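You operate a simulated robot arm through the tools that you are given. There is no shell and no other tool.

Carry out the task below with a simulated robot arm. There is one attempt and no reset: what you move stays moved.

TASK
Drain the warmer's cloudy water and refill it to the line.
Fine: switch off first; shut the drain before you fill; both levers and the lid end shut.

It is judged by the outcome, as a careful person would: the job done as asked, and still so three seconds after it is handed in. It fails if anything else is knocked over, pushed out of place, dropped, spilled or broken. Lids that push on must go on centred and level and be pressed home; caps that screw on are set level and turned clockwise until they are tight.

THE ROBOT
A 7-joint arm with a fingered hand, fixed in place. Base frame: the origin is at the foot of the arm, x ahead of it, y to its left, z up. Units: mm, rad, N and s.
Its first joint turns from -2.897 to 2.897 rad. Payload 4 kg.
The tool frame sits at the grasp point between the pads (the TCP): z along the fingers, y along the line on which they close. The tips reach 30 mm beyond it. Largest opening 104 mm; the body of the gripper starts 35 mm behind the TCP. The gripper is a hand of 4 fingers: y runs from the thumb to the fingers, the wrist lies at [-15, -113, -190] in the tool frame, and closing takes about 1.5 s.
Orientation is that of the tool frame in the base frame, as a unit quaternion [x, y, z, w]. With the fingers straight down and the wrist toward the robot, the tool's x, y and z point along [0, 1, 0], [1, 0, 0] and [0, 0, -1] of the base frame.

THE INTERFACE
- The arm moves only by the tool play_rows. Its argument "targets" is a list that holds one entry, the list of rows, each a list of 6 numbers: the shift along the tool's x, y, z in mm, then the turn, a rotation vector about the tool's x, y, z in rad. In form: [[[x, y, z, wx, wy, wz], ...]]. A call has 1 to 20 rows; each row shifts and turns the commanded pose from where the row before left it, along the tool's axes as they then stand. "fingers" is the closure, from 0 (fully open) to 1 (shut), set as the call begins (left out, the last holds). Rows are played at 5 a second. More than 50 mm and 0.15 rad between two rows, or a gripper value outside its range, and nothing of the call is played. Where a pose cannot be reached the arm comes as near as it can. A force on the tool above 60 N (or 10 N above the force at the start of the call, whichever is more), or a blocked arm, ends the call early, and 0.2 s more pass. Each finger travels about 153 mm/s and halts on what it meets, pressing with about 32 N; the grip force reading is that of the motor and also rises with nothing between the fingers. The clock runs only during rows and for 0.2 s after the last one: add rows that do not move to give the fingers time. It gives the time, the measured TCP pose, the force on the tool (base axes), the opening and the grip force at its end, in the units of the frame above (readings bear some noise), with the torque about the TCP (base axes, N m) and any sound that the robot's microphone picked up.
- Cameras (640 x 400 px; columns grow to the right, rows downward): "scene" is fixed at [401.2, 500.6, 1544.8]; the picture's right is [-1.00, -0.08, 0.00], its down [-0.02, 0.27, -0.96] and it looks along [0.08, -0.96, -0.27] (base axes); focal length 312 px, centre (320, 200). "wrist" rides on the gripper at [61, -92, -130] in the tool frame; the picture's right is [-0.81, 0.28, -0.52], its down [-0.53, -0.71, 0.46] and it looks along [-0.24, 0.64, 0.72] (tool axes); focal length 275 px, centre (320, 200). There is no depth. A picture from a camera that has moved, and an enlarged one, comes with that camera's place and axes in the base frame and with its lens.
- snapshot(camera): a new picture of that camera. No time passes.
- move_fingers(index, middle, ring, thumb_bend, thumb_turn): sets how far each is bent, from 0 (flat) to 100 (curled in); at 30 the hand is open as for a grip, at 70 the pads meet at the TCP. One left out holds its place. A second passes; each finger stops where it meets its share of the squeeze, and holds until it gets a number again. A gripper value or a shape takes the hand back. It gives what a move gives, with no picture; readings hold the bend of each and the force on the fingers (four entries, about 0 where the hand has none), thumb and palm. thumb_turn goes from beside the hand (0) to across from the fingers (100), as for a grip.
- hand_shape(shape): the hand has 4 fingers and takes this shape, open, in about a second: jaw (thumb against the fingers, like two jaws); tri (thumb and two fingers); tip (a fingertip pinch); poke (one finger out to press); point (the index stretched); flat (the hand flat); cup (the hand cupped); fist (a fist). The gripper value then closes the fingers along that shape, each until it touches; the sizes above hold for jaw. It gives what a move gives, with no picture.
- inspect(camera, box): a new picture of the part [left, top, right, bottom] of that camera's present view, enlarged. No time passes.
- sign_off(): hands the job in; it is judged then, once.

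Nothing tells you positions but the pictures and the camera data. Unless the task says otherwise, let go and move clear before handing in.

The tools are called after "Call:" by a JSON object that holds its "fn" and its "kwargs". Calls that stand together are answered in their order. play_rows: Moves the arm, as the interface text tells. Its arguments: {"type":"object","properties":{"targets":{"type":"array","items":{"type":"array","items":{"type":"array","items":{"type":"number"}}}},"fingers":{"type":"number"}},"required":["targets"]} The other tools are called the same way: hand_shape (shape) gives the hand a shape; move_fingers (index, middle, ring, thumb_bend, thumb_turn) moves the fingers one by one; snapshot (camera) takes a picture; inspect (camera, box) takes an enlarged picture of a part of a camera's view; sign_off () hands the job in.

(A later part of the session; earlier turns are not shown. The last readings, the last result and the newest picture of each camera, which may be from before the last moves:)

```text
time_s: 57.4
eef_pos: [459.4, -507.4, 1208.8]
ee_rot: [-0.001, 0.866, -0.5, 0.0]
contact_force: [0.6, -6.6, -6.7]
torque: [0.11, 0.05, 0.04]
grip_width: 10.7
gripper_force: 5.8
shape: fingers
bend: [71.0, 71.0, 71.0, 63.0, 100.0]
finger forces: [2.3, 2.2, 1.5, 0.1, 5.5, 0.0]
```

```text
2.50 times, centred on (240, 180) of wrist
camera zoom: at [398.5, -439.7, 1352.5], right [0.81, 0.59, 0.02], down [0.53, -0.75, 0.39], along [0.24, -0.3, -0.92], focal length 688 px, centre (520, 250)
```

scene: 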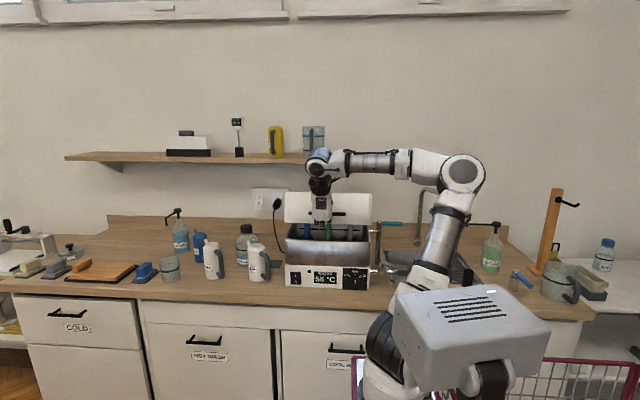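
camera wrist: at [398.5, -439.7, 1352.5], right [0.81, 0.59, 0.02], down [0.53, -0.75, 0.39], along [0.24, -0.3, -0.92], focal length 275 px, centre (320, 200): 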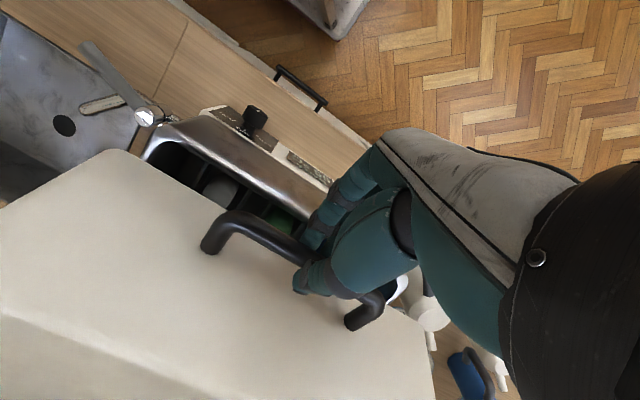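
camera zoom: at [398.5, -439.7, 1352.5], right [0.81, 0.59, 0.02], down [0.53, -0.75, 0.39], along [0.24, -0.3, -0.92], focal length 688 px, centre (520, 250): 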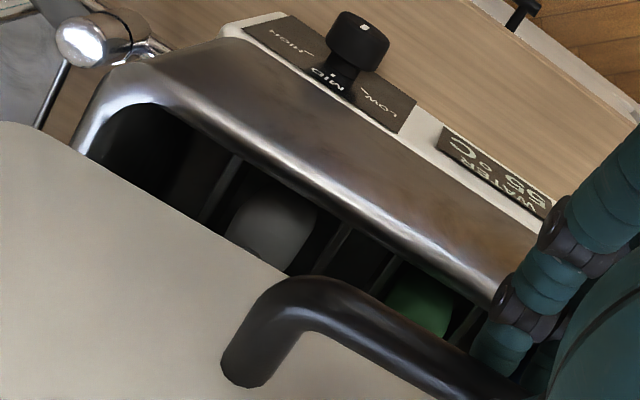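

There's a black fill line on the tank's back wall (about z 1062), visible with the lid up, along with what look like upright items in the tank. I'll keep lifting along the arc to see how far the lid opens and if it stays up.

Call:
{"fn": "play_rows", "kwargs": {"targets": [[[0, -22, -1.9, 0, 0, 0], [0, -22.1, 0.1, 0, 0, 0], [0, -21.9, 2, 0, 0, 0], [0, -21.8, 3.9, 0, 0, 0], [0, -21.2, 5.8, 0, 0, 0]]]}}

Call:
{"fn": "inspect", "kwargs": {"camera": "scene", "box": [260, 130, 420, 300]}}

Call:
{"fn": "snapshot", "kwargs": {"camera": "wrist"}}

```text
time_s: 58.6
eef_pos: [458.5, -571.4, 1298.5]
ee_rot: [-0.001, 0.866, -0.5, 0.0]
contact_force: [1.5, 0.4, -3.0]
torque: [0.14, 0.03, 0.1]
grip_width: 10.6
gripper_force: 6.9
shape: fingers
bend: [72.0, 72.0, 72.0, 62.0, 100.0]
finger forces: [2.8, 2.8, 2.3, 0.0, 5.7, 0.0]
```

```text
2.35 times, centred on (340, 215) of scene
camera zoom: at [401.2, 500.6, 1544.8], right [-1.0, -0.08, 0.0], down [-0.02, 0.27, -0.96], along [0.08, -0.96, -0.27], focal length 733 px, centre (273, 165)
```

zoom: 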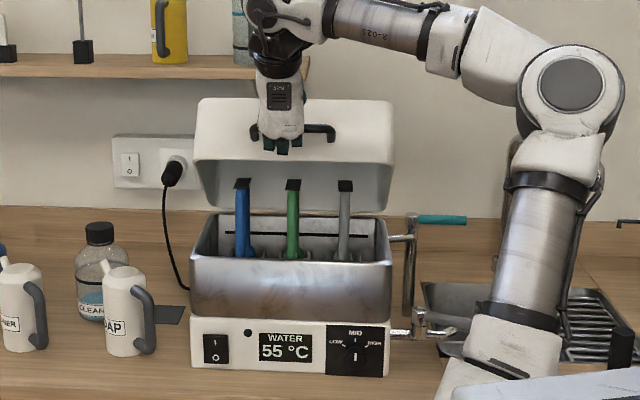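

```text
taken
camera wrist: at [398.5, -504.5, 1442.4], right [0.81, 0.59, 0.02], down [0.53, -0.75, 0.39], along [0.24, -0.31, -0.92], focal length 275 px, centre (320, 200)
```

wrist: 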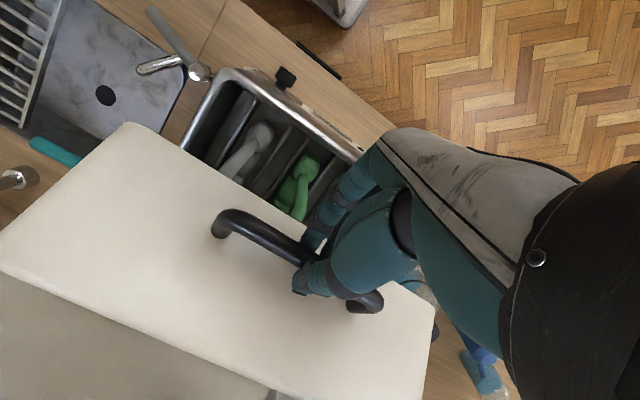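

The lid hides three scoops standing in the now apparently empty tank, and the fill line is visible behind them. I'll open a bit more, watching for the shelf, and see where the lid stops.

Call:
{"fn": "play_rows", "kwargs": {"targets": [[[0, -20.8, 7.6, 0, 0, 0], [0, -20, 9.4, 0, 0, 0], [0, -19, 11.1, 0, 0, 0]]]}}

Call:
{"fn": "inspect", "kwargs": {"camera": "scene", "box": [260, 110, 420, 300]}}

Call:
{"fn": "snapshot", "kwargs": {"camera": "wrist"}}

```text
time_s: 59.4
eef_pos: [459.3, -625.9, 1337.0]
ee_rot: [-0.001, 0.866, -0.5, 0.0]
contact_force: [0.0, 1.1, -1.5]
torque: [0.12, 0.04, 0.06]
grip_width: 10.9
gripper_force: 6.3
shape: fingers
bend: [72.0, 72.0, 72.0, 62.0, 100.0]
finger forces: [3.2, 2.8, 1.4, 0.1, 5.0, 0.0]
```

```text
2.11 times, centred on (340, 205) of scene
camera zoom: at [401.2, 500.6, 1544.8], right [-1.0, -0.08, 0.0], down [-0.02, 0.27, -0.96], along [0.08, -0.96, -0.27], focal length 656 px, centre (278, 190)
```

zoom: 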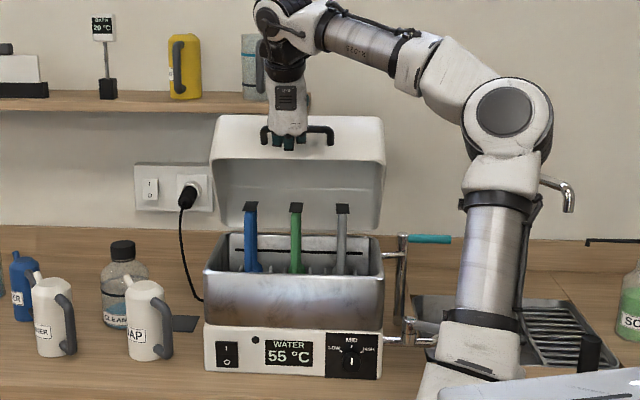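

```text
taken
camera wrist: at [398.7, -558.2, 1481.4], right [0.81, 0.59, 0.02], down [0.54, -0.75, 0.39], along [0.24, -0.31, -0.92], focal length 275 px, centre (320, 200)
```

wrist: 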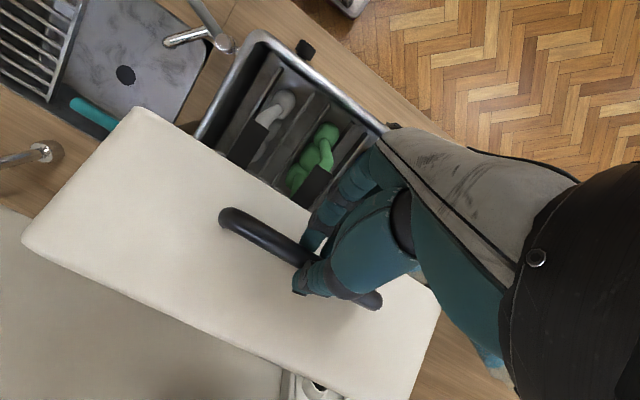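

The lid is about 55° open with almost no load on the hand. I'll loosen the grip slightly to test if it stays up by itself; the lower fingers will still catch it if not.

Call:
{"fn": "move_fingers", "kwargs": {"index": 60, "middle": 60, "ring": 60, "thumb_bend": 50}}

Call:
{"fn": "snapshot", "kwargs": {"camera": "wrist"}}

Call:
{"fn": "inspect", "kwargs": {"camera": "scene", "box": [290, 110, 390, 210]}}

```text
time_s: 60.4
eef_pos: [458.9, -627.3, 1337.4]
ee_rot: [-0.001, 0.865, -0.501, 0.0]
contact_force: [-0.1, -0.4, -1.0]
torque: [0.01, 0.02, -0.03]
grip_width: 38.3
gripper_force: 0.1
shape: fingers
bend: [60.0, 60.0, 60.0, 50.0, 100.0]
finger forces: [0.1, 0.0, 0.0, 0.0, 0.0, 0.0]
```

```text
taken
camera wrist: at [398.4, -558.2, 1481.2], right [0.81, 0.59, 0.02], down [0.53, -0.75, 0.39], along [0.24, -0.31, -0.92], focal length 275 px, centre (320, 200)
```

wrist: 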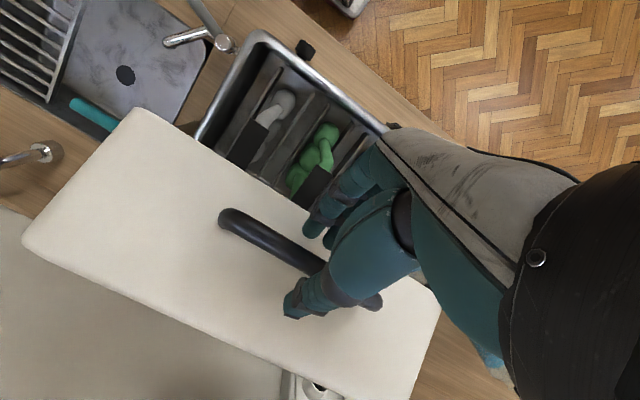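

```text
4.00 times, centred on (340, 160) of scene
camera zoom: at [401.2, 500.6, 1544.8], right [-1.0, -0.08, 0.0], down [-0.02, 0.27, -0.96], along [0.08, -0.96, -0.27], focal length 1247 px, centre (240, 360)
```

zoom: 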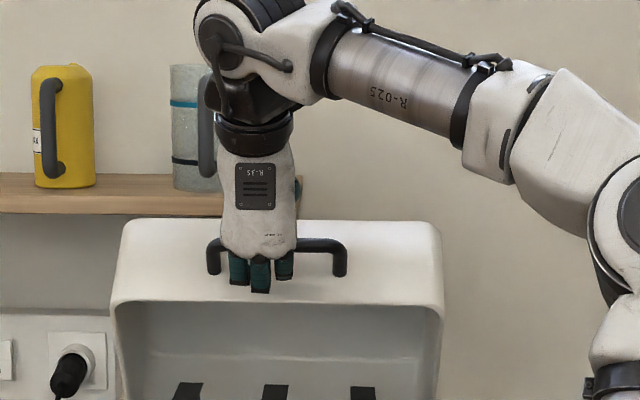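

The lid stays up on its own, with no load on the fingers. I'll inspect the tank interior and the spout to see if draining is complete.

Call:
{"fn": "inspect", "kwargs": {"camera": "wrist", "box": [130, 0, 410, 230]}}

Call:
{"fn": "inspect", "kwargs": {"camera": "scene", "box": [300, 215, 420, 300]}}

```text
1.74 times, centred on (270, 115) of wrist
camera zoom: at [398.4, -558.2, 1481.2], right [0.81, 0.59, 0.02], down [0.53, -0.75, 0.39], along [0.24, -0.31, -0.92], focal length 479 px, centre (407, 348)
```

zoom: 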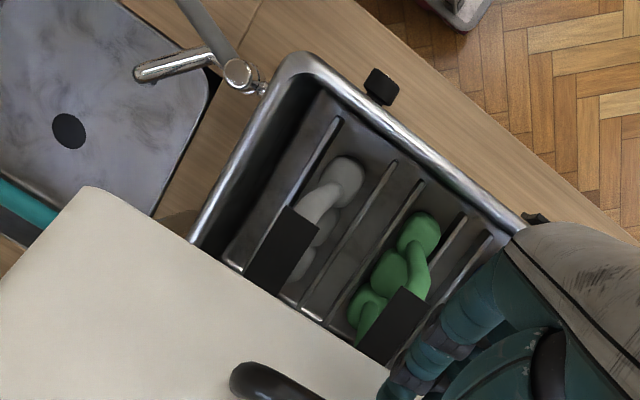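

```text
4.71 times, centred on (360, 258) of scene
camera zoom: at [401.2, 500.6, 1544.8], right [-1.0, -0.08, 0.0], down [-0.02, 0.27, -0.96], along [0.08, -0.96, -0.27], focal length 1467 px, centre (132, -71)
```

zoom: 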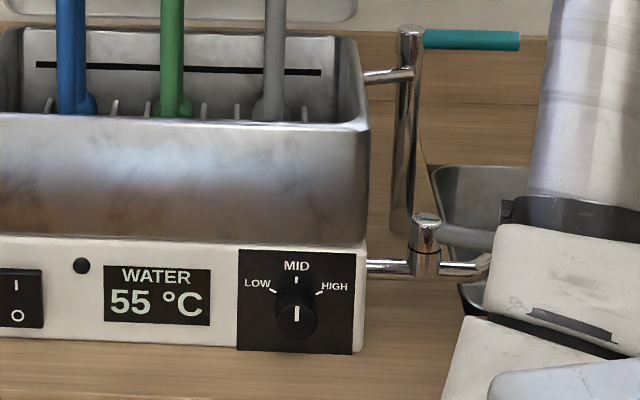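

The tank is empty (bare rack and scoops, no stream), so the drain can be shut. I'll slide the hand off the handle, level it, and carry it toward the drain lever's back side.

Call:
{"fn": "play_rows", "kwargs": {"targets": [[[0, 0, -35, 0, 0, 0], [0, 0, -35, 0, 0, 0], [0, 28.2, -22.2, 0, 0, 0], [0, 28.2, -22.2, 0, 0, 0], [0, 28.2, -22.2, 0, 0, 0], [0, 0, 0, -0.1496, 0, 0], [0, 0, 0, -0.1496, 0, 0], [0, 0, 0, -0.1496, 0, 0], [0, 0, 0, -0.1496, 0, 0], [0, 0, 0, -0.1496, 0, 0], [0, 0, 0, -0.1496, 0, 0], [0, 0, 0, -0.1496, 0, 0]]]}}

Call:
{"fn": "snapshot", "kwargs": {"camera": "scene"}}

```text
time_s: 63.0
eef_pos: [477.9, -433.9, 1252.8]
ee_rot: [-0.001, 1.0, -0.002, 0.002]
contact_force: [-0.1, 0.3, 0.8]
torque: [-0.04, -0.02, -0.01]
grip_width: 38.6
gripper_force: 0.2
shape: fingers
bend: [60.0, 60.0, 60.0, 50.0, 100.0]
finger forces: [0.0, 0.0, 0.0, 0.0, 0.0, 0.1]
out of reach, approached as far as the arm can: row 10, 11, 12
```

```text
taken
```

scene: 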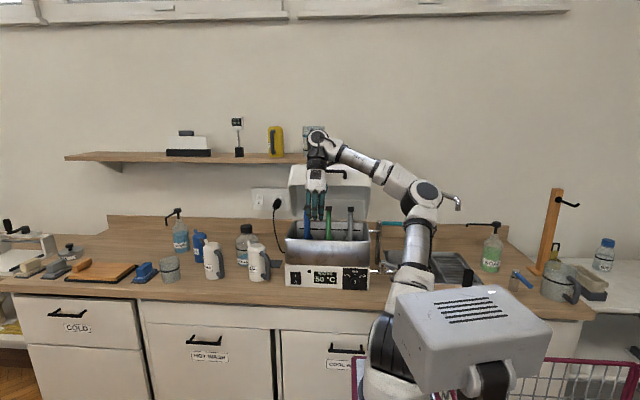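

The lid is still standing open. I'll close the fingers into a beak and carry the hand over to the drain side.

Call:
{"fn": "play_rows", "kwargs": {"targets": [[[41.3, -18.9, 10.4, 0, 0, 0], [41.3, -18.9, 10.4, 0, 0, 0], [41.3, -18.9, 10.4, 0, 0, 0], [41.3, -18.9, 10.4, 0, 0, 0], [41.3, -18.9, 10.4, 0, 0, 0], [41.3, -18.9, 10.4, 0, 0, 0], [41.3, -18.9, 10.4, 0, 0, 0]]], "fingers": 1}}

Call:
{"fn": "snapshot", "kwargs": {"camera": "scene"}}

Call:
{"fn": "snapshot", "kwargs": {"camera": "wrist"}}

```text
time_s: 64.6
eef_pos: [197.8, -559.7, 1156.2]
ee_rot: [-0.001, 1.0, -0.001, -0.002]
contact_force: [-1.0, -0.1, 0.4]
torque: [0.0, 0.03, -0.01]
grip_width: 0.0
gripper_force: 31.9
shape: jaw
bend: [70.0, 70.0, 70.0, 49.0, 100.0]
finger forces: [0.1, 0.0, 0.0, 0.1, 0.0, 0.0]
out of reach, approached as far as the arm can: row 1, 2, 3
```

```text
taken
```

scene: 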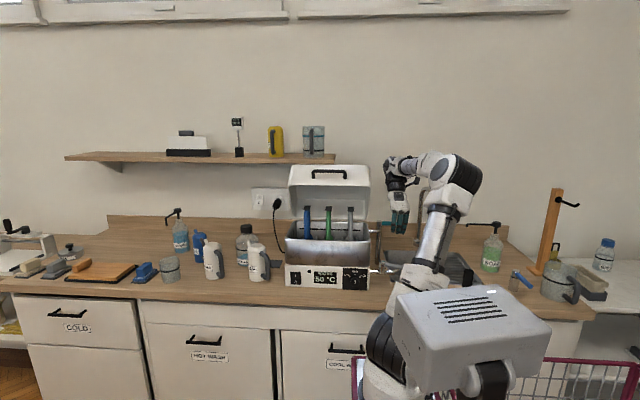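

```text
taken
camera wrist: at [136.8, -650.5, 1285.8], right [0.81, 0.28, 0.52], down [0.53, -0.71, -0.45], along [0.24, 0.64, -0.73], focal length 275 px, centre (320, 200)
```

wrist: 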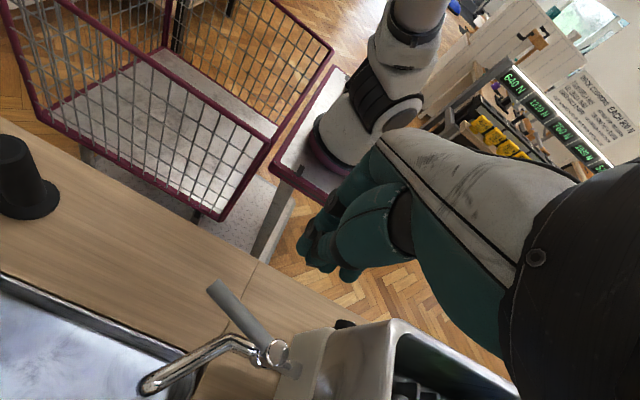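

The wrist camera shows the drain lever now at roughly 70–75° from shut, tip near (165, -565). I'll move the beak behind it (−y side) and descend to lever height.

Call:
{"fn": "play_rows", "kwargs": {"targets": [[[9, -37, 0, 0, 0, 0], [9, -37, 0, 0, 0, 0], [0, 0, 38, 0, 0, 0], [0, 0, 38, 0, 0, 0], [0, 0, 38, 0, 0, 0], [0, 0, 36, 0, 0, 0]]]}}

Call:
{"fn": "snapshot", "kwargs": {"camera": "wrist"}}

Call:
{"fn": "inspect", "kwargs": {"camera": "scene", "box": [340, 190, 440, 290]}}

```text
time_s: 66.0
eef_pos: [181.1, -620.2, 987.8]
ee_rot: [-0.001, 1.0, -0.002, 0.0]
contact_force: [2.0, 0.5, 23.0]
torque: [-0.03, -0.22, 0.0]
grip_width: 0.0
gripper_force: 31.8
shape: jaw
bend: [70.0, 70.0, 70.0, 49.0, 100.0]
finger forces: [0.0, 0.0, 0.1, 0.0, 0.0, 0.1]
out of reach, approached as far as the arm can: row 1, 2
```

```text
taken
camera wrist: at [121.4, -710.1, 1118.1], right [0.81, 0.28, 0.51], down [0.53, -0.71, -0.45], along [0.24, 0.64, -0.73], focal length 275 px, centre (320, 200)
```

wrist: 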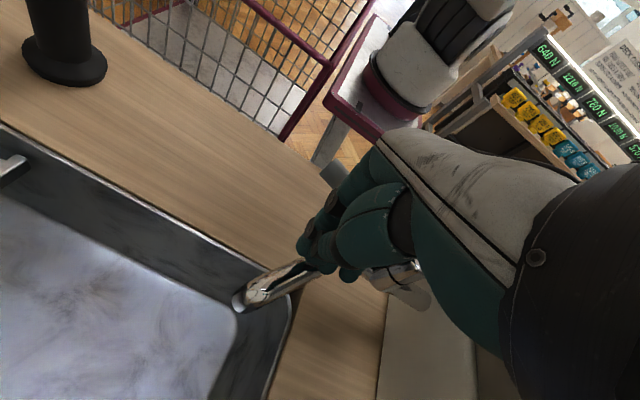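

```text
4.00 times, centred on (390, 240) of scene
camera zoom: at [401.2, 500.6, 1544.8], right [-1.0, -0.08, 0.0], down [-0.02, 0.27, -0.96], along [0.08, -0.96, -0.27], focal length 1247 px, centre (40, 40)
```

zoom: 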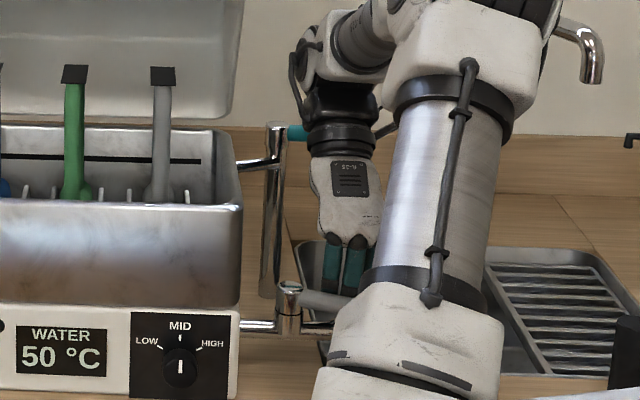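

The beak ended lower than planned and is touching the spout with about 23 N. I'll lift it straight up 17 mm right away.

Call:
{"fn": "play_rows", "kwargs": {"targets": [[[0, 0, -9, 0, 0, 0], [0, 0, -9, 0, 0, 0]]]}}

Call:
{"fn": "inspect", "kwargs": {"camera": "wrist", "box": [200, 150, 460, 340]}}

```text
time_s: 66.6
eef_pos: [179.1, -621.2, 1005.8]
ee_rot: [-0.002, 1.0, 0.0, 0.0]
contact_force: [-0.4, 0.2, 0.0]
torque: [0.01, 0.01, -0.01]
grip_width: 0.2
gripper_force: 32.1
shape: jaw
bend: [70.0, 70.0, 70.0, 49.0, 100.0]
finger forces: [0.0, 0.0, 0.1, 0.0, 0.1, 0.0]
```

```text
2.11 times, centred on (330, 245) of wrist
camera zoom: at [119.2, -711.3, 1134.2], right [0.81, 0.28, 0.52], down [0.53, -0.71, -0.46], along [0.24, 0.64, -0.73], focal length 580 px, centre (299, 105)
```

zoom: 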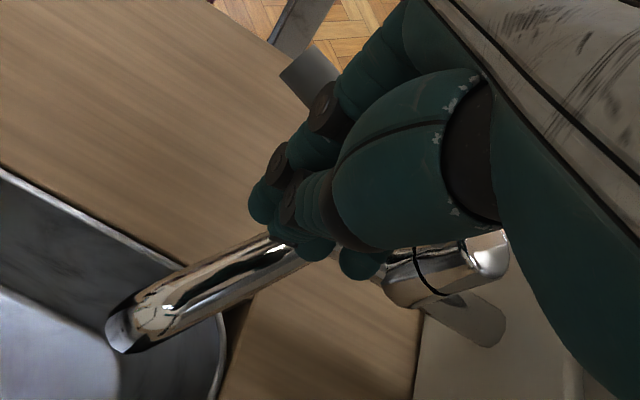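

The beak sits behind the lever with no contact now. I'll sweep it around the arc to push the lever back to its shut position.

Call:
{"fn": "play_rows", "kwargs": {"targets": [[[3, 21, 0, 0, 0, 0], [3, 20, 0, 0, 0, 0], [-3, 18, 0, 0, 0, 0], [-12, 17, 0, 0, 0, 0], [-15, 12, 0, 0, 0, 0], [-12, 6, 0, 0, 0, 0]]]}}

Call:
{"fn": "snapshot", "kwargs": {"camera": "wrist"}}

Call:
{"fn": "inspect", "kwargs": {"camera": "scene", "box": [340, 200, 420, 290]}}

```text
time_s: 68.0
eef_pos: [210.0, -526.5, 1005.7]
ee_rot: [0.001, 1.0, -0.001, -0.002]
contact_force: [-13.0, -0.4, -1.6]
torque: [-0.01, 0.27, -0.13]
grip_width: 0.3
gripper_force: 31.7
shape: jaw
bend: [70.0, 70.0, 70.0, 49.0, 100.0]
finger forces: [0.1, 0.0, 12.6, 0.1, 0.0, 0.0]
```

```text
taken
camera wrist: at [150.7, -617.3, 1134.9], right [0.81, 0.27, 0.51], down [0.53, -0.71, -0.46], along [0.24, 0.64, -0.73], focal length 275 px, centre (320, 200)
```

wrist: 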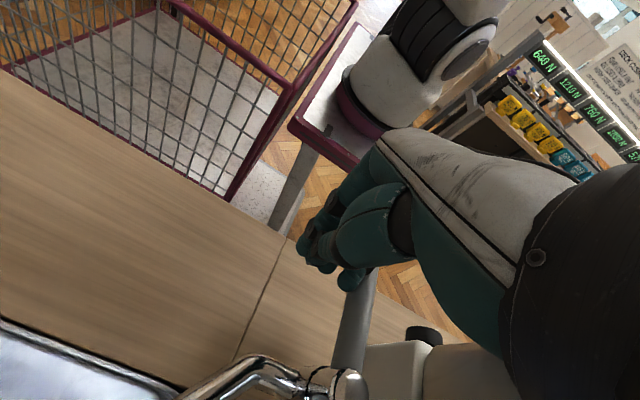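

```text
4.44 times, centred on (380, 245) of scene
camera zoom: at [401.2, 500.6, 1544.8], right [-1.0, -0.08, 0.0], down [-0.02, 0.27, -0.96], along [0.08, -0.96, -0.27], focal length 1385 px, centre (53, 0)
```

zoom: 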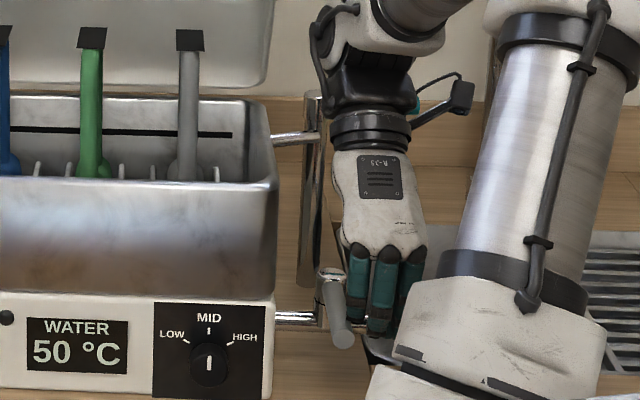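

The lever tip is back exactly where it was at the start (shut), with 13 N showing it's against its stop. One tiny extra nudge to be sure, then I'll back off.

Call:
{"fn": "play_rows", "kwargs": {"targets": [[[-4, 0, 0, 0, 0, 0], [0, 0, 0, 0, 0, 0], [18, 0, 0, 0, 0, 0], [20, 0, -30, 0, 0, 0], [0, 0, -45, 0, 0, 0], [0, 0, -45, 0, 0, 0]]]}}

Call:
{"fn": "inspect", "kwargs": {"camera": "scene", "box": [340, 200, 420, 290]}}

Call:
{"fn": "snapshot", "kwargs": {"camera": "wrist"}}

```text
time_s: 69.4
eef_pos: [178.6, -528.4, 1123.1]
ee_rot: [-0.001, 1.0, -0.001, -0.001]
contact_force: [-0.1, 0.1, 0.5]
torque: [-0.01, 0.02, -0.01]
grip_width: 0.2
gripper_force: 32.5
shape: jaw
bend: [70.0, 70.0, 70.0, 49.0, 100.0]
finger forces: [0.0, 0.1, 0.1, 0.0, 0.0, 0.0]
```

```text
4.44 times, centred on (380, 245) of scene
camera zoom: at [401.2, 500.6, 1544.8], right [-1.0, -0.08, 0.0], down [-0.02, 0.27, -0.96], along [0.08, -0.96, -0.27], focal length 1385 px, centre (53, 0)
```

zoom: 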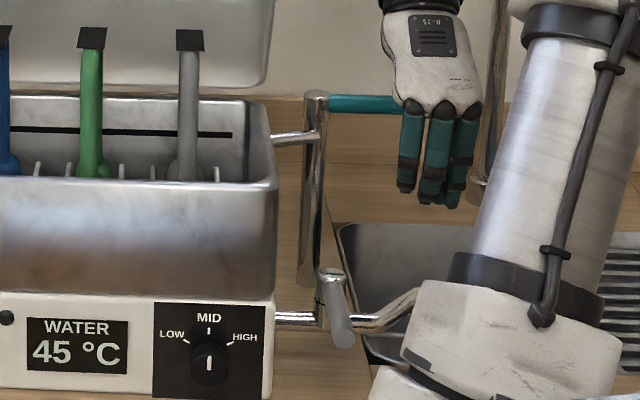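

```text
taken
camera wrist: at [117.9, -618.9, 1252.7], right [0.81, 0.28, 0.52], down [0.53, -0.71, -0.46], along [0.24, 0.64, -0.73], focal length 275 px, centre (320, 200)
```

wrist: 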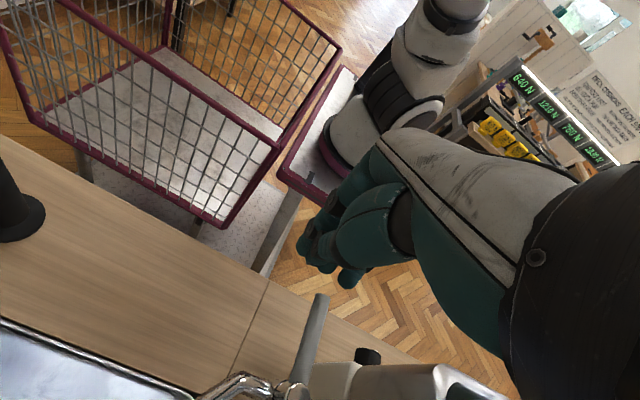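

The drain lever is back across the pipe, shut. Before touching the fill lever I'll check the tank for any water and look at how the fill valve is laid out.

Call:
{"fn": "inspect", "kwargs": {"camera": "scene", "box": [280, 200, 380, 260]}}

Call:
{"fn": "inspect", "kwargs": {"camera": "scene", "box": [365, 210, 415, 260]}}

```text
6.40 times, centred on (330, 230) of scene
camera zoom: at [401.2, 500.6, 1544.8], right [-1.0, -0.08, 0.0], down [-0.02, 0.27, -0.96], along [0.08, -0.96, -0.27], focal length 1995 px, centre (256, 8)
```

zoom: 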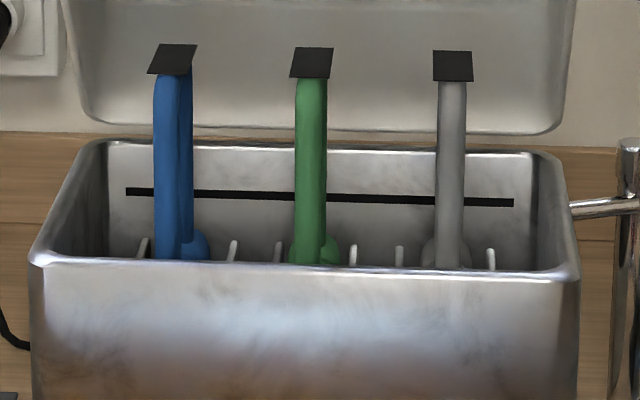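

```text
8.00 times, centred on (390, 235) of scene
camera zoom: at [401.2, 500.6, 1544.8], right [-1.0, -0.08, 0.0], down [-0.02, 0.27, -0.96], along [0.08, -0.96, -0.27], focal length 2494 px, centre (-240, -80)
```

zoom: 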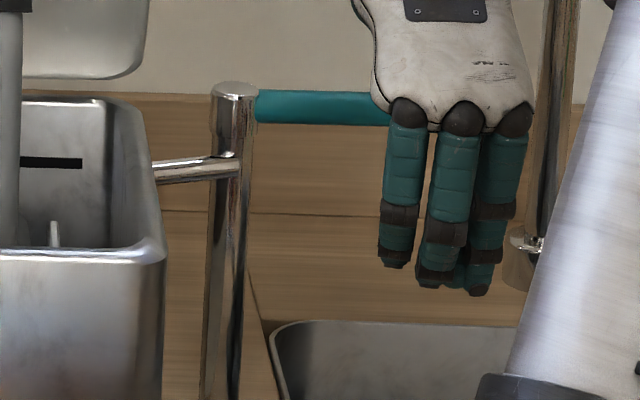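

The tank is empty and the line is clearly visible. I'll move the beak to the fill lever's near side and gently test which way it turns.

Call:
{"fn": "play_rows", "kwargs": {"targets": [[[-1.5, -46, -8, 0, 0, 0], [-1.5, -46, -8, 0, 0, 0], [-1.5, -46, -8, 0, 0, 0], [-1.5, -46, -8, 0, 0, 0]]]}}

Call:
{"fn": "snapshot", "kwargs": {"camera": "scene"}}

Call:
{"fn": "snapshot", "kwargs": {"camera": "wrist"}}

```text
time_s: 70.4
eef_pos: [170.0, -651.4, 1113.8]
ee_rot: [-0.001, 1.0, -0.006, -0.002]
contact_force: [0.3, -0.7, 0.6]
torque: [-0.07, 0.04, 0.0]
grip_width: 0.0
gripper_force: 31.9
shape: jaw
bend: [70.0, 70.0, 70.0, 49.0, 100.0]
finger forces: [0.0, 0.1, 0.0, 0.1, 0.0, 0.0]
out of reach, approached as far as the arm can: row 2, 3, 4
```

```text
taken
```

scene: 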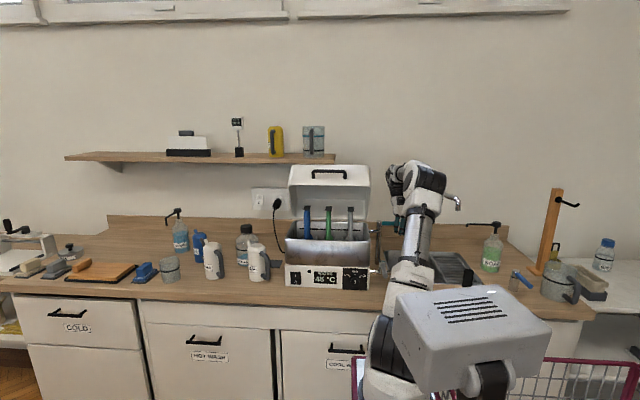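

```text
taken
camera wrist: at [111.0, -740.9, 1243.6], right [0.81, 0.28, 0.51], down [0.53, -0.72, -0.45], along [0.24, 0.64, -0.73], focal length 275 px, centre (320, 200)
```

wrist: 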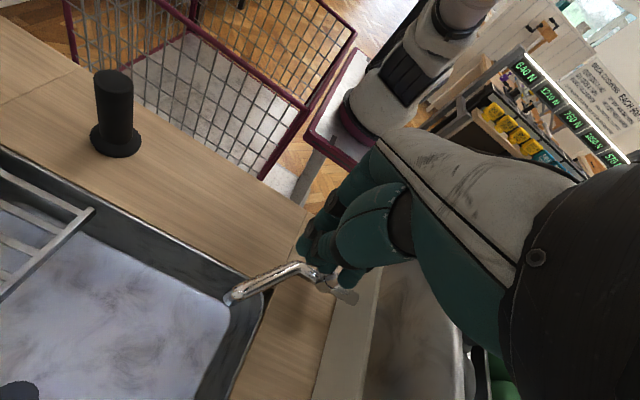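

The flipped hand can't reach that far back, so I'll return to the normal orientation (wrist toward the robot), which can also see into the tank better.

Call:
{"fn": "play_rows", "kwargs": {"targets": [[[0, 40, -25, 0, 0, 0], [0, 40, -25, 0, 0, 0], [0, 0, -20, 0, 0, -0.1428], [0, 0, -10, 0, 0, -0.1428], [0, 0, 0, 0, 0, -0.1428], [0, 0, 0, 0, 0, -0.1428], [0, 0, 0, 0, 0, -0.1428], [0, 0, 0, 0, 0, -0.1428], [0, 0, 0, 0, 0, -0.1428], [0, 0, 0, 0, 0, -0.1428], [0, 0, 0, 0, 0, -0.1428], [0, 0, 0, 0, 0, -0.1428], [0, 0, 0, 0, 0, -0.1428], [0, 0, 0, 0, 0, -0.1428], [0, 0, 0, 0, 0, -0.1428], [0, 0, 0, 0, 0, -0.1428], [0, 0, 0, 0, 0, -0.1428], [0, 0, 0, 0, 0, -0.1428], [0, 0, 0, 0, 0, -0.1428], [0, 0, 0, 0, 0, -0.1428]]]}}

Call:
{"fn": "snapshot", "kwargs": {"camera": "wrist"}}

Call:
{"fn": "snapshot", "kwargs": {"camera": "scene"}}

```text
time_s: 74.6
eef_pos: [171.2, -570.1, 1187.9]
ee_rot: [0.96, -0.28, 0.0, 0.002]
contact_force: [0.3, 0.0, -0.4]
torque: [-0.02, -0.01, 0.01]
grip_width: 0.1
gripper_force: 32.0
shape: jaw
bend: [70.0, 70.0, 70.0, 49.0, 100.0]
finger forces: [0.1, 0.0, 0.0, 0.1, 0.1, 0.0]
out of reach, approached as far as the arm can: row 3
```

```text
taken
camera wrist: at [271.5, -525.8, 1318.0], right [-0.83, 0.21, 0.52], down [-0.07, 0.89, -0.46], along [-0.55, -0.41, -0.72], focal length 275 px, centre (320, 200)
```

wrist: 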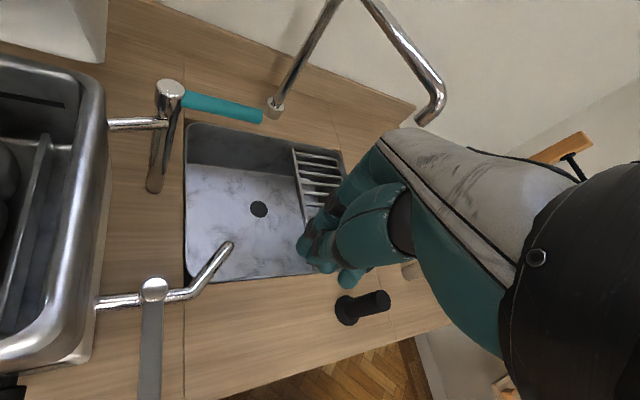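

```text
taken
```

scene: 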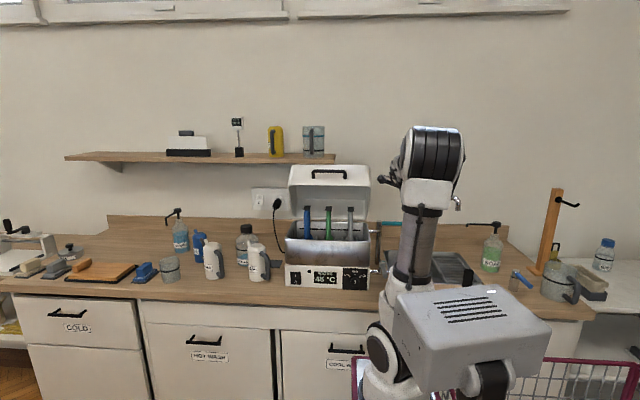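

This gives an excellent view: tank interior at left, the fill valve with its teal lever, and the shut drain lever. I'll zoom in on the tank and valve.

Call:
{"fn": "inspect", "kwargs": {"camera": "wrist", "box": [0, 40, 280, 360]}}

Call:
{"fn": "inspect", "kwargs": {"camera": "wrist", "box": [90, 60, 290, 210]}}

```text
1.25 times, centred on (140, 200) of wrist
camera zoom: at [271.5, -525.8, 1318.0], right [-0.83, 0.21, 0.52], down [-0.07, 0.89, -0.46], along [-0.55, -0.41, -0.72], focal length 344 px, centre (545, 200)
```

zoom: 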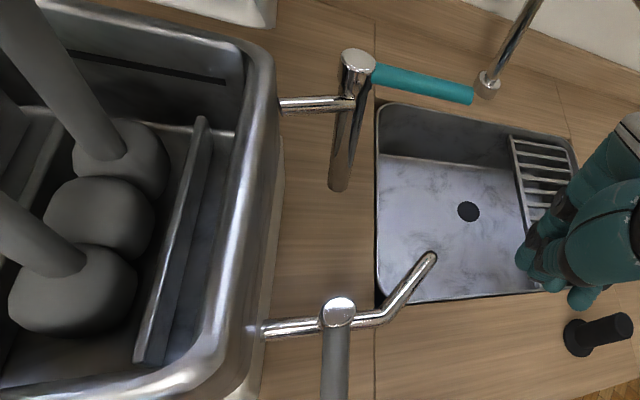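

```text
2.67 times, centred on (190, 135) of wrist
camera zoom: at [271.5, -525.8, 1318.0], right [-0.83, 0.21, 0.52], down [-0.07, 0.89, -0.46], along [-0.55, -0.41, -0.72], focal length 734 px, centre (667, 373)
```

zoom: 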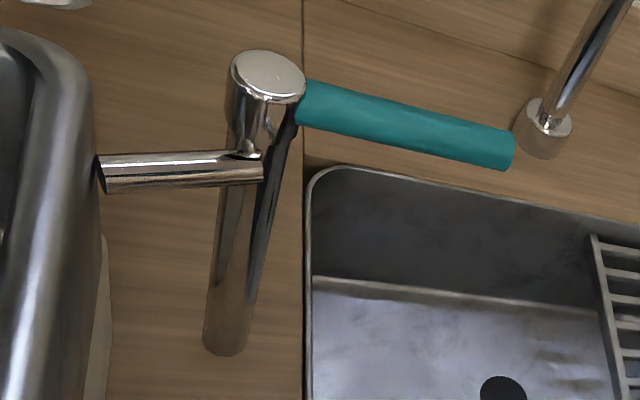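

The tank is dry inside and the fill lever's geometry is confirmed: pivot (252, -768), tip (159, -763), z about 1092. I'll straddle that lever with the jaw so I can both open and close it under control, so I'm aligning the hand over it.

Call:
{"fn": "play_rows", "kwargs": {"targets": [[[0, 0, 0, 0, 0, -0.1418], [0, 0, 0, 0, 0, -0.1418], [0, 0, 0, 0, 0, -0.1418], [0, 0, 0, 0, 0, -0.1418], [5, 40, 0, 0, 0, 0], [5, 40, 0, 0, 0, 0], [5, 40, 0, 0, 0, 0], [5, 40, 0, 0, 0, 0]]]}}

Call:
{"fn": "hand_shape", "kwargs": {"shape": "jaw"}}

Call:
{"fn": "move_fingers", "kwargs": {"index": 46, "middle": 46, "ring": 46, "thumb_bend": 46, "thumb_turn": 100}}

Call:
{"fn": "snapshot", "kwargs": {"camera": "wrist"}}

Call:
{"fn": "snapshot", "kwargs": {"camera": "scene"}}

```text
time_s: 76.4
eef_pos: [190.6, -729.6, 1192.1]
ee_rot: [1.0, -0.002, -0.001, 0.001]
contact_force: [-0.8, -0.2, 0.8]
torque: [-0.01, -0.03, -0.01]
grip_width: 0.0
gripper_force: 32.4
shape: jaw
bend: [70.0, 70.0, 70.0, 49.0, 100.0]
finger forces: [0.1, 0.1, 0.0, 0.0, 0.1, 0.0]
```

```text
time_s: 77.3
eef_pos: [189.6, -729.4, 1190.8]
ee_rot: [1.0, -0.002, 0.0, 0.001]
contact_force: [-0.7, -0.1, 0.1]
torque: [-0.02, -0.01, 0.01]
grip_width: 103.6
gripper_force: 0.1
shape: jaw
bend: [30.0, 30.0, 30.0, 30.0, 98.0]
finger forces: [0.0, 0.0, 0.0, 0.0, 0.0, 0.0]
```

```text
time_s: 78.3
eef_pos: [189.9, -729.6, 1189.9]
ee_rot: [1.0, -0.001, -0.001, 0.001]
contact_force: [-0.7, -0.3, -0.6]
torque: [0.0, -0.01, 0.05]
grip_width: 62.8
gripper_force: 0.1
shape: fingers
bend: [46.0, 46.0, 46.0, 46.0, 99.0]
finger forces: [0.0, 0.0, 0.1, 0.0, 0.1, 0.0]
```

```text
taken
camera wrist: at [252.2, -637.1, 1320.4], right [-0.81, -0.27, 0.52], down [-0.53, 0.71, -0.46], along [-0.25, -0.64, -0.72], focal length 275 px, centre (320, 200)
```

wrist: 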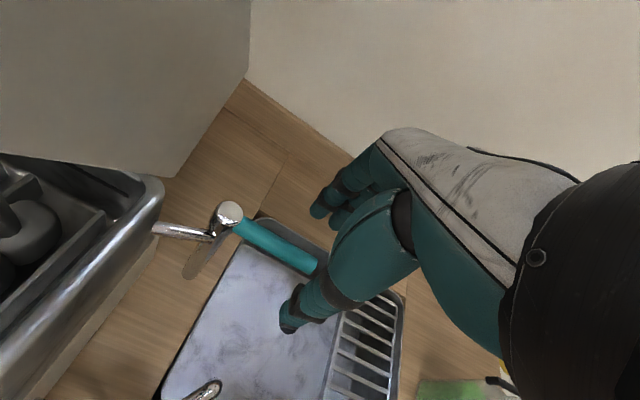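

```text
taken
```

scene: 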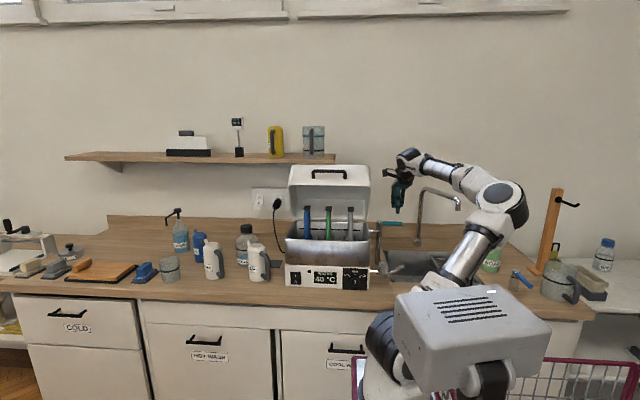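

The jaw is open 63 mm right beside the fill lever. I'll centre over it and lower so thumb and fingers straddle it without touching.

Call:
{"fn": "play_rows", "kwargs": {"targets": [[[0, 34, 0, 0, 0, 0], [0, 0, 33, 0, 0, 0], [0, 0, 33, 0, 0, 0], [0, 0, 31, 0, 0, 0]]]}}

Call:
{"fn": "snapshot", "kwargs": {"camera": "wrist"}}

Call:
{"fn": "inspect", "kwargs": {"camera": "scene", "box": [280, 170, 430, 290]}}

```text
time_s: 79.3
eef_pos: [191.1, -763.4, 1090.9]
ee_rot: [1.0, -0.002, -0.002, 0.0]
contact_force: [0.2, 0.6, 0.5]
torque: [0.01, 0.0, 0.01]
grip_width: 62.4
gripper_force: 0.1
shape: fingers
bend: [46.0, 46.0, 46.0, 46.0, 99.0]
finger forces: [0.0, 0.0, 0.0, 0.0, 0.0, 0.0]
```

```text
taken
camera wrist: at [252.6, -670.6, 1220.5], right [-0.81, -0.27, 0.52], down [-0.53, 0.71, -0.46], along [-0.25, -0.65, -0.72], focal length 275 px, centre (320, 200)
```

wrist: 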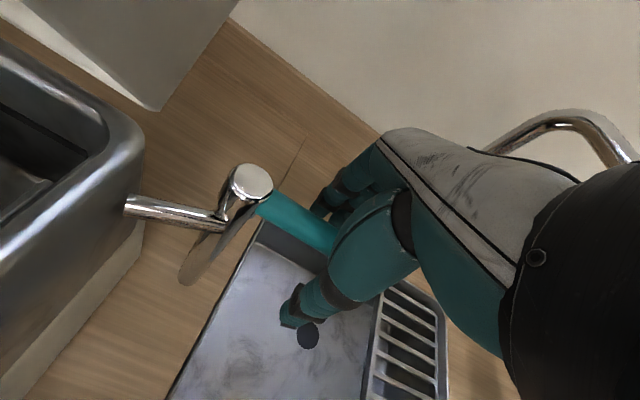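

```text
3.33 times, centred on (355, 230) of scene
camera zoom: at [401.2, 500.6, 1544.8], right [-1.0, -0.08, 0.0], down [-0.02, 0.27, -0.96], along [0.08, -0.96, -0.27], focal length 1039 px, centre (203, 100)
```

zoom: 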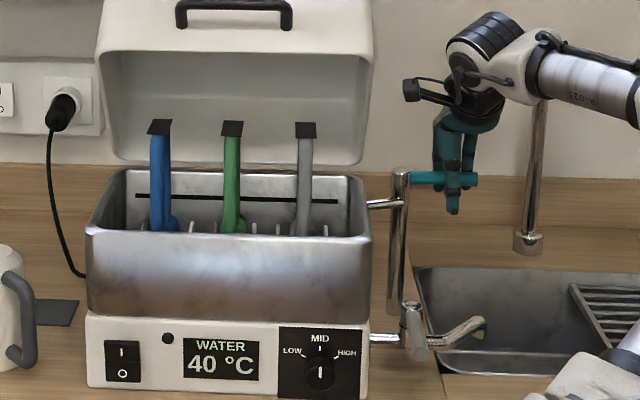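

The lever sits between thumb and fingers, and the scene camera keeps a clear view of the fill line. I'll narrow the jaw to a loose fit around the lever.

Call:
{"fn": "move_fingers", "kwargs": {"index": 57, "middle": 57, "ring": 57, "thumb_bend": 57}}

Call:
{"fn": "inspect", "kwargs": {"camera": "wrist", "box": [200, 140, 440, 340]}}

```text
time_s: 80.3
eef_pos: [189.4, -762.6, 1091.8]
ee_rot: [1.0, -0.002, -0.001, 0.001]
contact_force: [0.3, 0.9, 0.7]
torque: [0.04, 0.02, 0.02]
grip_width: 36.7
gripper_force: 0.2
shape: fingers
bend: [56.0, 56.0, 56.0, 56.0, 100.0]
finger forces: [0.1, 0.1, 0.1, 0.0, 0.0, 0.1]
```

```text
2.00 times, centred on (320, 240) of wrist
camera zoom: at [252.5, -670.7, 1220.8], right [-0.81, -0.27, 0.52], down [-0.53, 0.71, -0.46], along [-0.25, -0.64, -0.72], focal length 551 px, centre (320, 120)
```

zoom: 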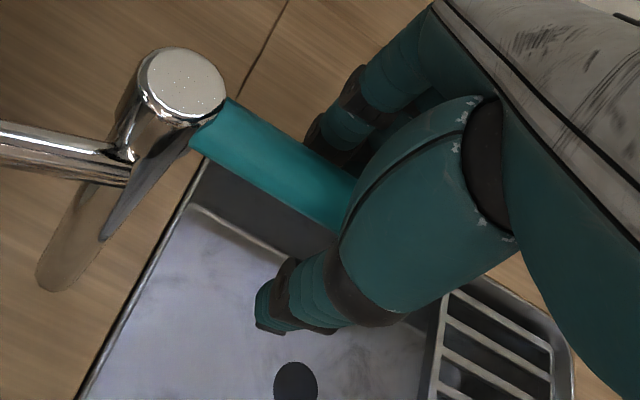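

Loose fit, no contact. I'll test opening toward −y first with a small, gentle push.

Call:
{"fn": "play_rows", "kwargs": {"targets": [[[0, 6, 0, 0, 0, 0], [0, 6, 0, 0, 0, 0]]]}}

Call:
{"fn": "inspect", "kwargs": {"camera": "wrist", "box": [200, 140, 440, 340]}}

```text
time_s: 80.9
eef_pos: [188.8, -775.6, 1091.7]
ee_rot: [1.0, -0.002, -0.001, 0.001]
contact_force: [0.6, -0.5, 0.2]
torque: [0.0, 0.03, 0.0]
grip_width: 37.2
gripper_force: 0.1
shape: fingers
bend: [56.0, 56.0, 56.0, 56.0, 100.0]
finger forces: [0.0, 0.0, 0.0, 0.0, 0.4, 0.1]
```

```text
2.00 times, centred on (320, 240) of wrist
camera zoom: at [251.4, -683.9, 1221.2], right [-0.81, -0.27, 0.52], down [-0.53, 0.71, -0.46], along [-0.25, -0.64, -0.72], focal length 551 px, centre (320, 120)
```

zoom: 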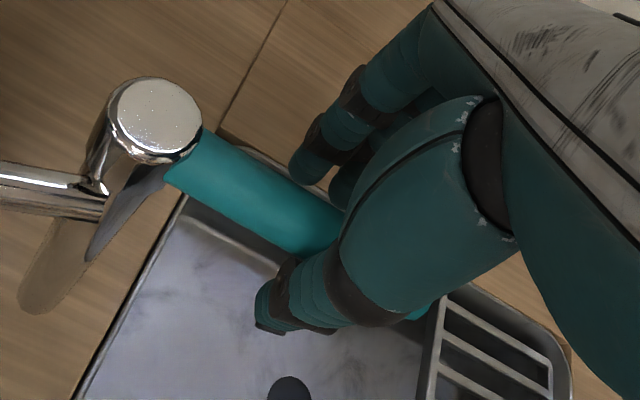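

The thumb is just touching the lever. I'll push a few millimetres more and see if it yields or stops.

Call:
{"fn": "play_rows", "kwargs": {"targets": [[[0, 4, 0, 0, 0, 0], [0, 4, 0, 0, 0, 0]]]}}

Call:
{"fn": "inspect", "kwargs": {"camera": "wrist", "box": [200, 140, 440, 340]}}

Call:
{"fn": "inspect", "kwargs": {"camera": "scene", "box": [280, 200, 420, 260]}}

```text
time_s: 81.5
eef_pos: [190.2, -784.2, 1091.9]
ee_rot: [1.0, -0.002, -0.001, 0.0]
contact_force: [0.0, 7.7, 1.0]
torque: [0.05, 0.02, 0.05]
grip_width: 44.2
gripper_force: 4.6
shape: fingers
bend: [56.0, 56.0, 56.0, 52.0, 100.0]
finger forces: [0.0, 0.1, 0.1, 0.0, 7.9, 0.1]
```

```text
2.00 times, centred on (320, 240) of wrist
camera zoom: at [251.7, -691.6, 1221.3], right [-0.81, -0.27, 0.52], down [-0.53, 0.71, -0.46], along [-0.25, -0.64, -0.72], focal length 551 px, centre (320, 120)
```

zoom: 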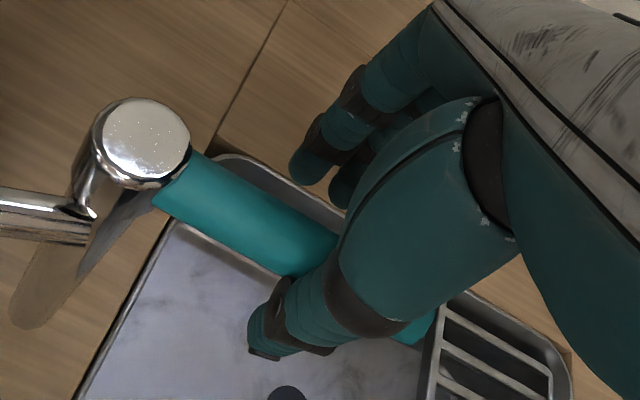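

```text
4.57 times, centred on (350, 230) of scene
camera zoom: at [401.2, 500.6, 1544.8], right [-1.0, -0.08, 0.0], down [-0.02, 0.27, -0.96], along [0.08, -0.96, -0.27], focal length 1425 px, centre (183, 63)
```

zoom: 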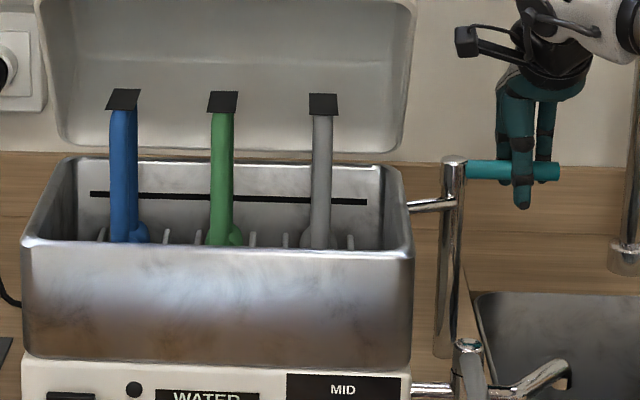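

It's firmly stopped in that direction (8 N, no motion), so the fill valve must open toward +y. I'll re-centre and turn it about 20° that way, then check for flow.

Call:
{"fn": "play_rows", "kwargs": {"targets": [[[0, -7, 0, 0, 0, 0], [0, -7, 0, 0, 0, 0], [0, -7, 0, 0, 0, 0], [2.3, -9, 0, 0, 0, 0.116], [3.3, -8.7, 0, 0, 0, 0.116], [4, -8.5, 0, 0, 0, 0.116]]]}}

Call:
{"fn": "inspect", "kwargs": {"camera": "wrist", "box": [100, 60, 440, 340]}}

Call:
{"fn": "inspect", "kwargs": {"camera": "scene", "box": [280, 200, 420, 260]}}

```text
time_s: 82.9
eef_pos: [202.0, -739.1, 1092.0]
ee_rot: [0.984, -0.175, 0.0, 0.0]
contact_force: [0.0, -0.5, 0.4]
torque: [-0.03, -0.02, 0.01]
grip_width: 37.5
gripper_force: 0.3
shape: fingers
bend: [56.0, 56.0, 56.0, 56.0, 100.0]
finger forces: [0.5, 0.0, 0.0, 0.1, 0.1, 0.0]
```

```text
1.43 times, centred on (270, 200) of wrist
camera zoom: at [291.8, -673.4, 1221.2], right [-0.85, 0.02, 0.52], down [-0.25, 0.85, -0.46], along [-0.45, -0.52, -0.72], focal length 393 px, centre (391, 200)
```

zoom: 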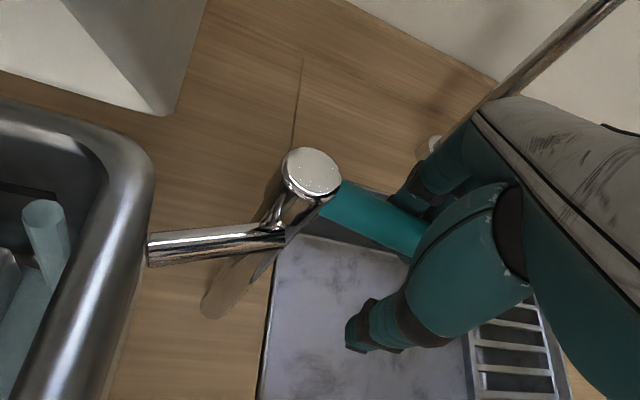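

```text
4.57 times, centred on (350, 230) of scene
camera zoom: at [401.2, 500.6, 1544.8], right [-1.0, -0.08, 0.0], down [-0.02, 0.27, -0.96], along [0.08, -0.96, -0.27], focal length 1425 px, centre (183, 63)
```

zoom: 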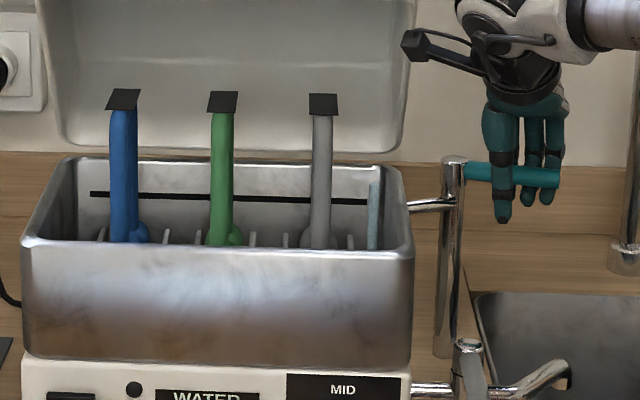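

Water is running into the tank — a light-blue stream at its right end — and it's the clean supply. I'll open the lever further to about 45° and keep watching the level.

Call:
{"fn": "play_rows", "kwargs": {"targets": [[[1, -8.5, 0, 0, 0, 0.14], [1.5, -8.3, 0, 0, 0, 0.14], [2.5, -8, 0, 0, 0, 0.14]]]}}

Call:
{"fn": "inspect", "kwargs": {"camera": "scene", "box": [280, 200, 420, 260]}}

Call:
{"fn": "snapshot", "kwargs": {"camera": "wrist"}}

```text
time_s: 83.7
eef_pos: [219.7, -721.5, 1092.0]
ee_rot: [0.926, -0.377, 0.0, 0.001]
contact_force: [0.0, -0.8, 0.2]
torque: [-0.01, 0.01, 0.01]
grip_width: 37.1
gripper_force: 0.3
shape: fingers
bend: [56.0, 56.0, 56.0, 56.0, 100.0]
finger forces: [0.3, 0.1, 0.1, 0.0, 0.0, 0.1]
```

```text
4.57 times, centred on (350, 230) of scene
camera zoom: at [401.2, 500.6, 1544.8], right [-1.0, -0.08, 0.0], down [-0.02, 0.27, -0.96], along [0.08, -0.96, -0.27], focal length 1425 px, centre (183, 63)
```

zoom: 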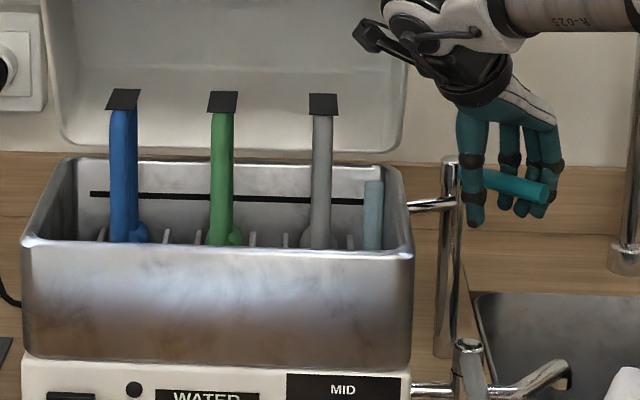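

```text
taken
camera wrist: at [326.7, -696.2, 1221.6], right [-0.77, 0.37, 0.52], down [0.12, 0.88, -0.46], along [-0.63, -0.29, -0.72], focal length 275 px, centre (320, 200)
```

wrist: 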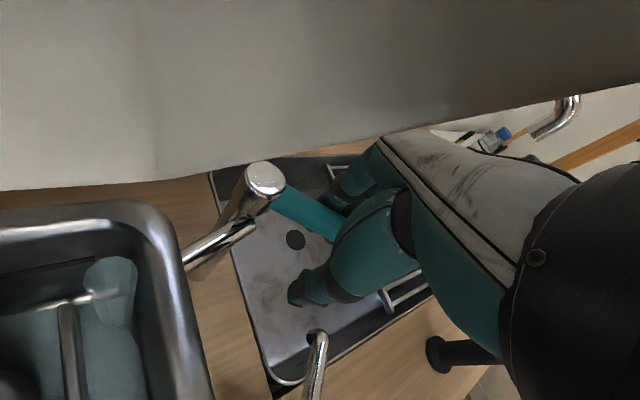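

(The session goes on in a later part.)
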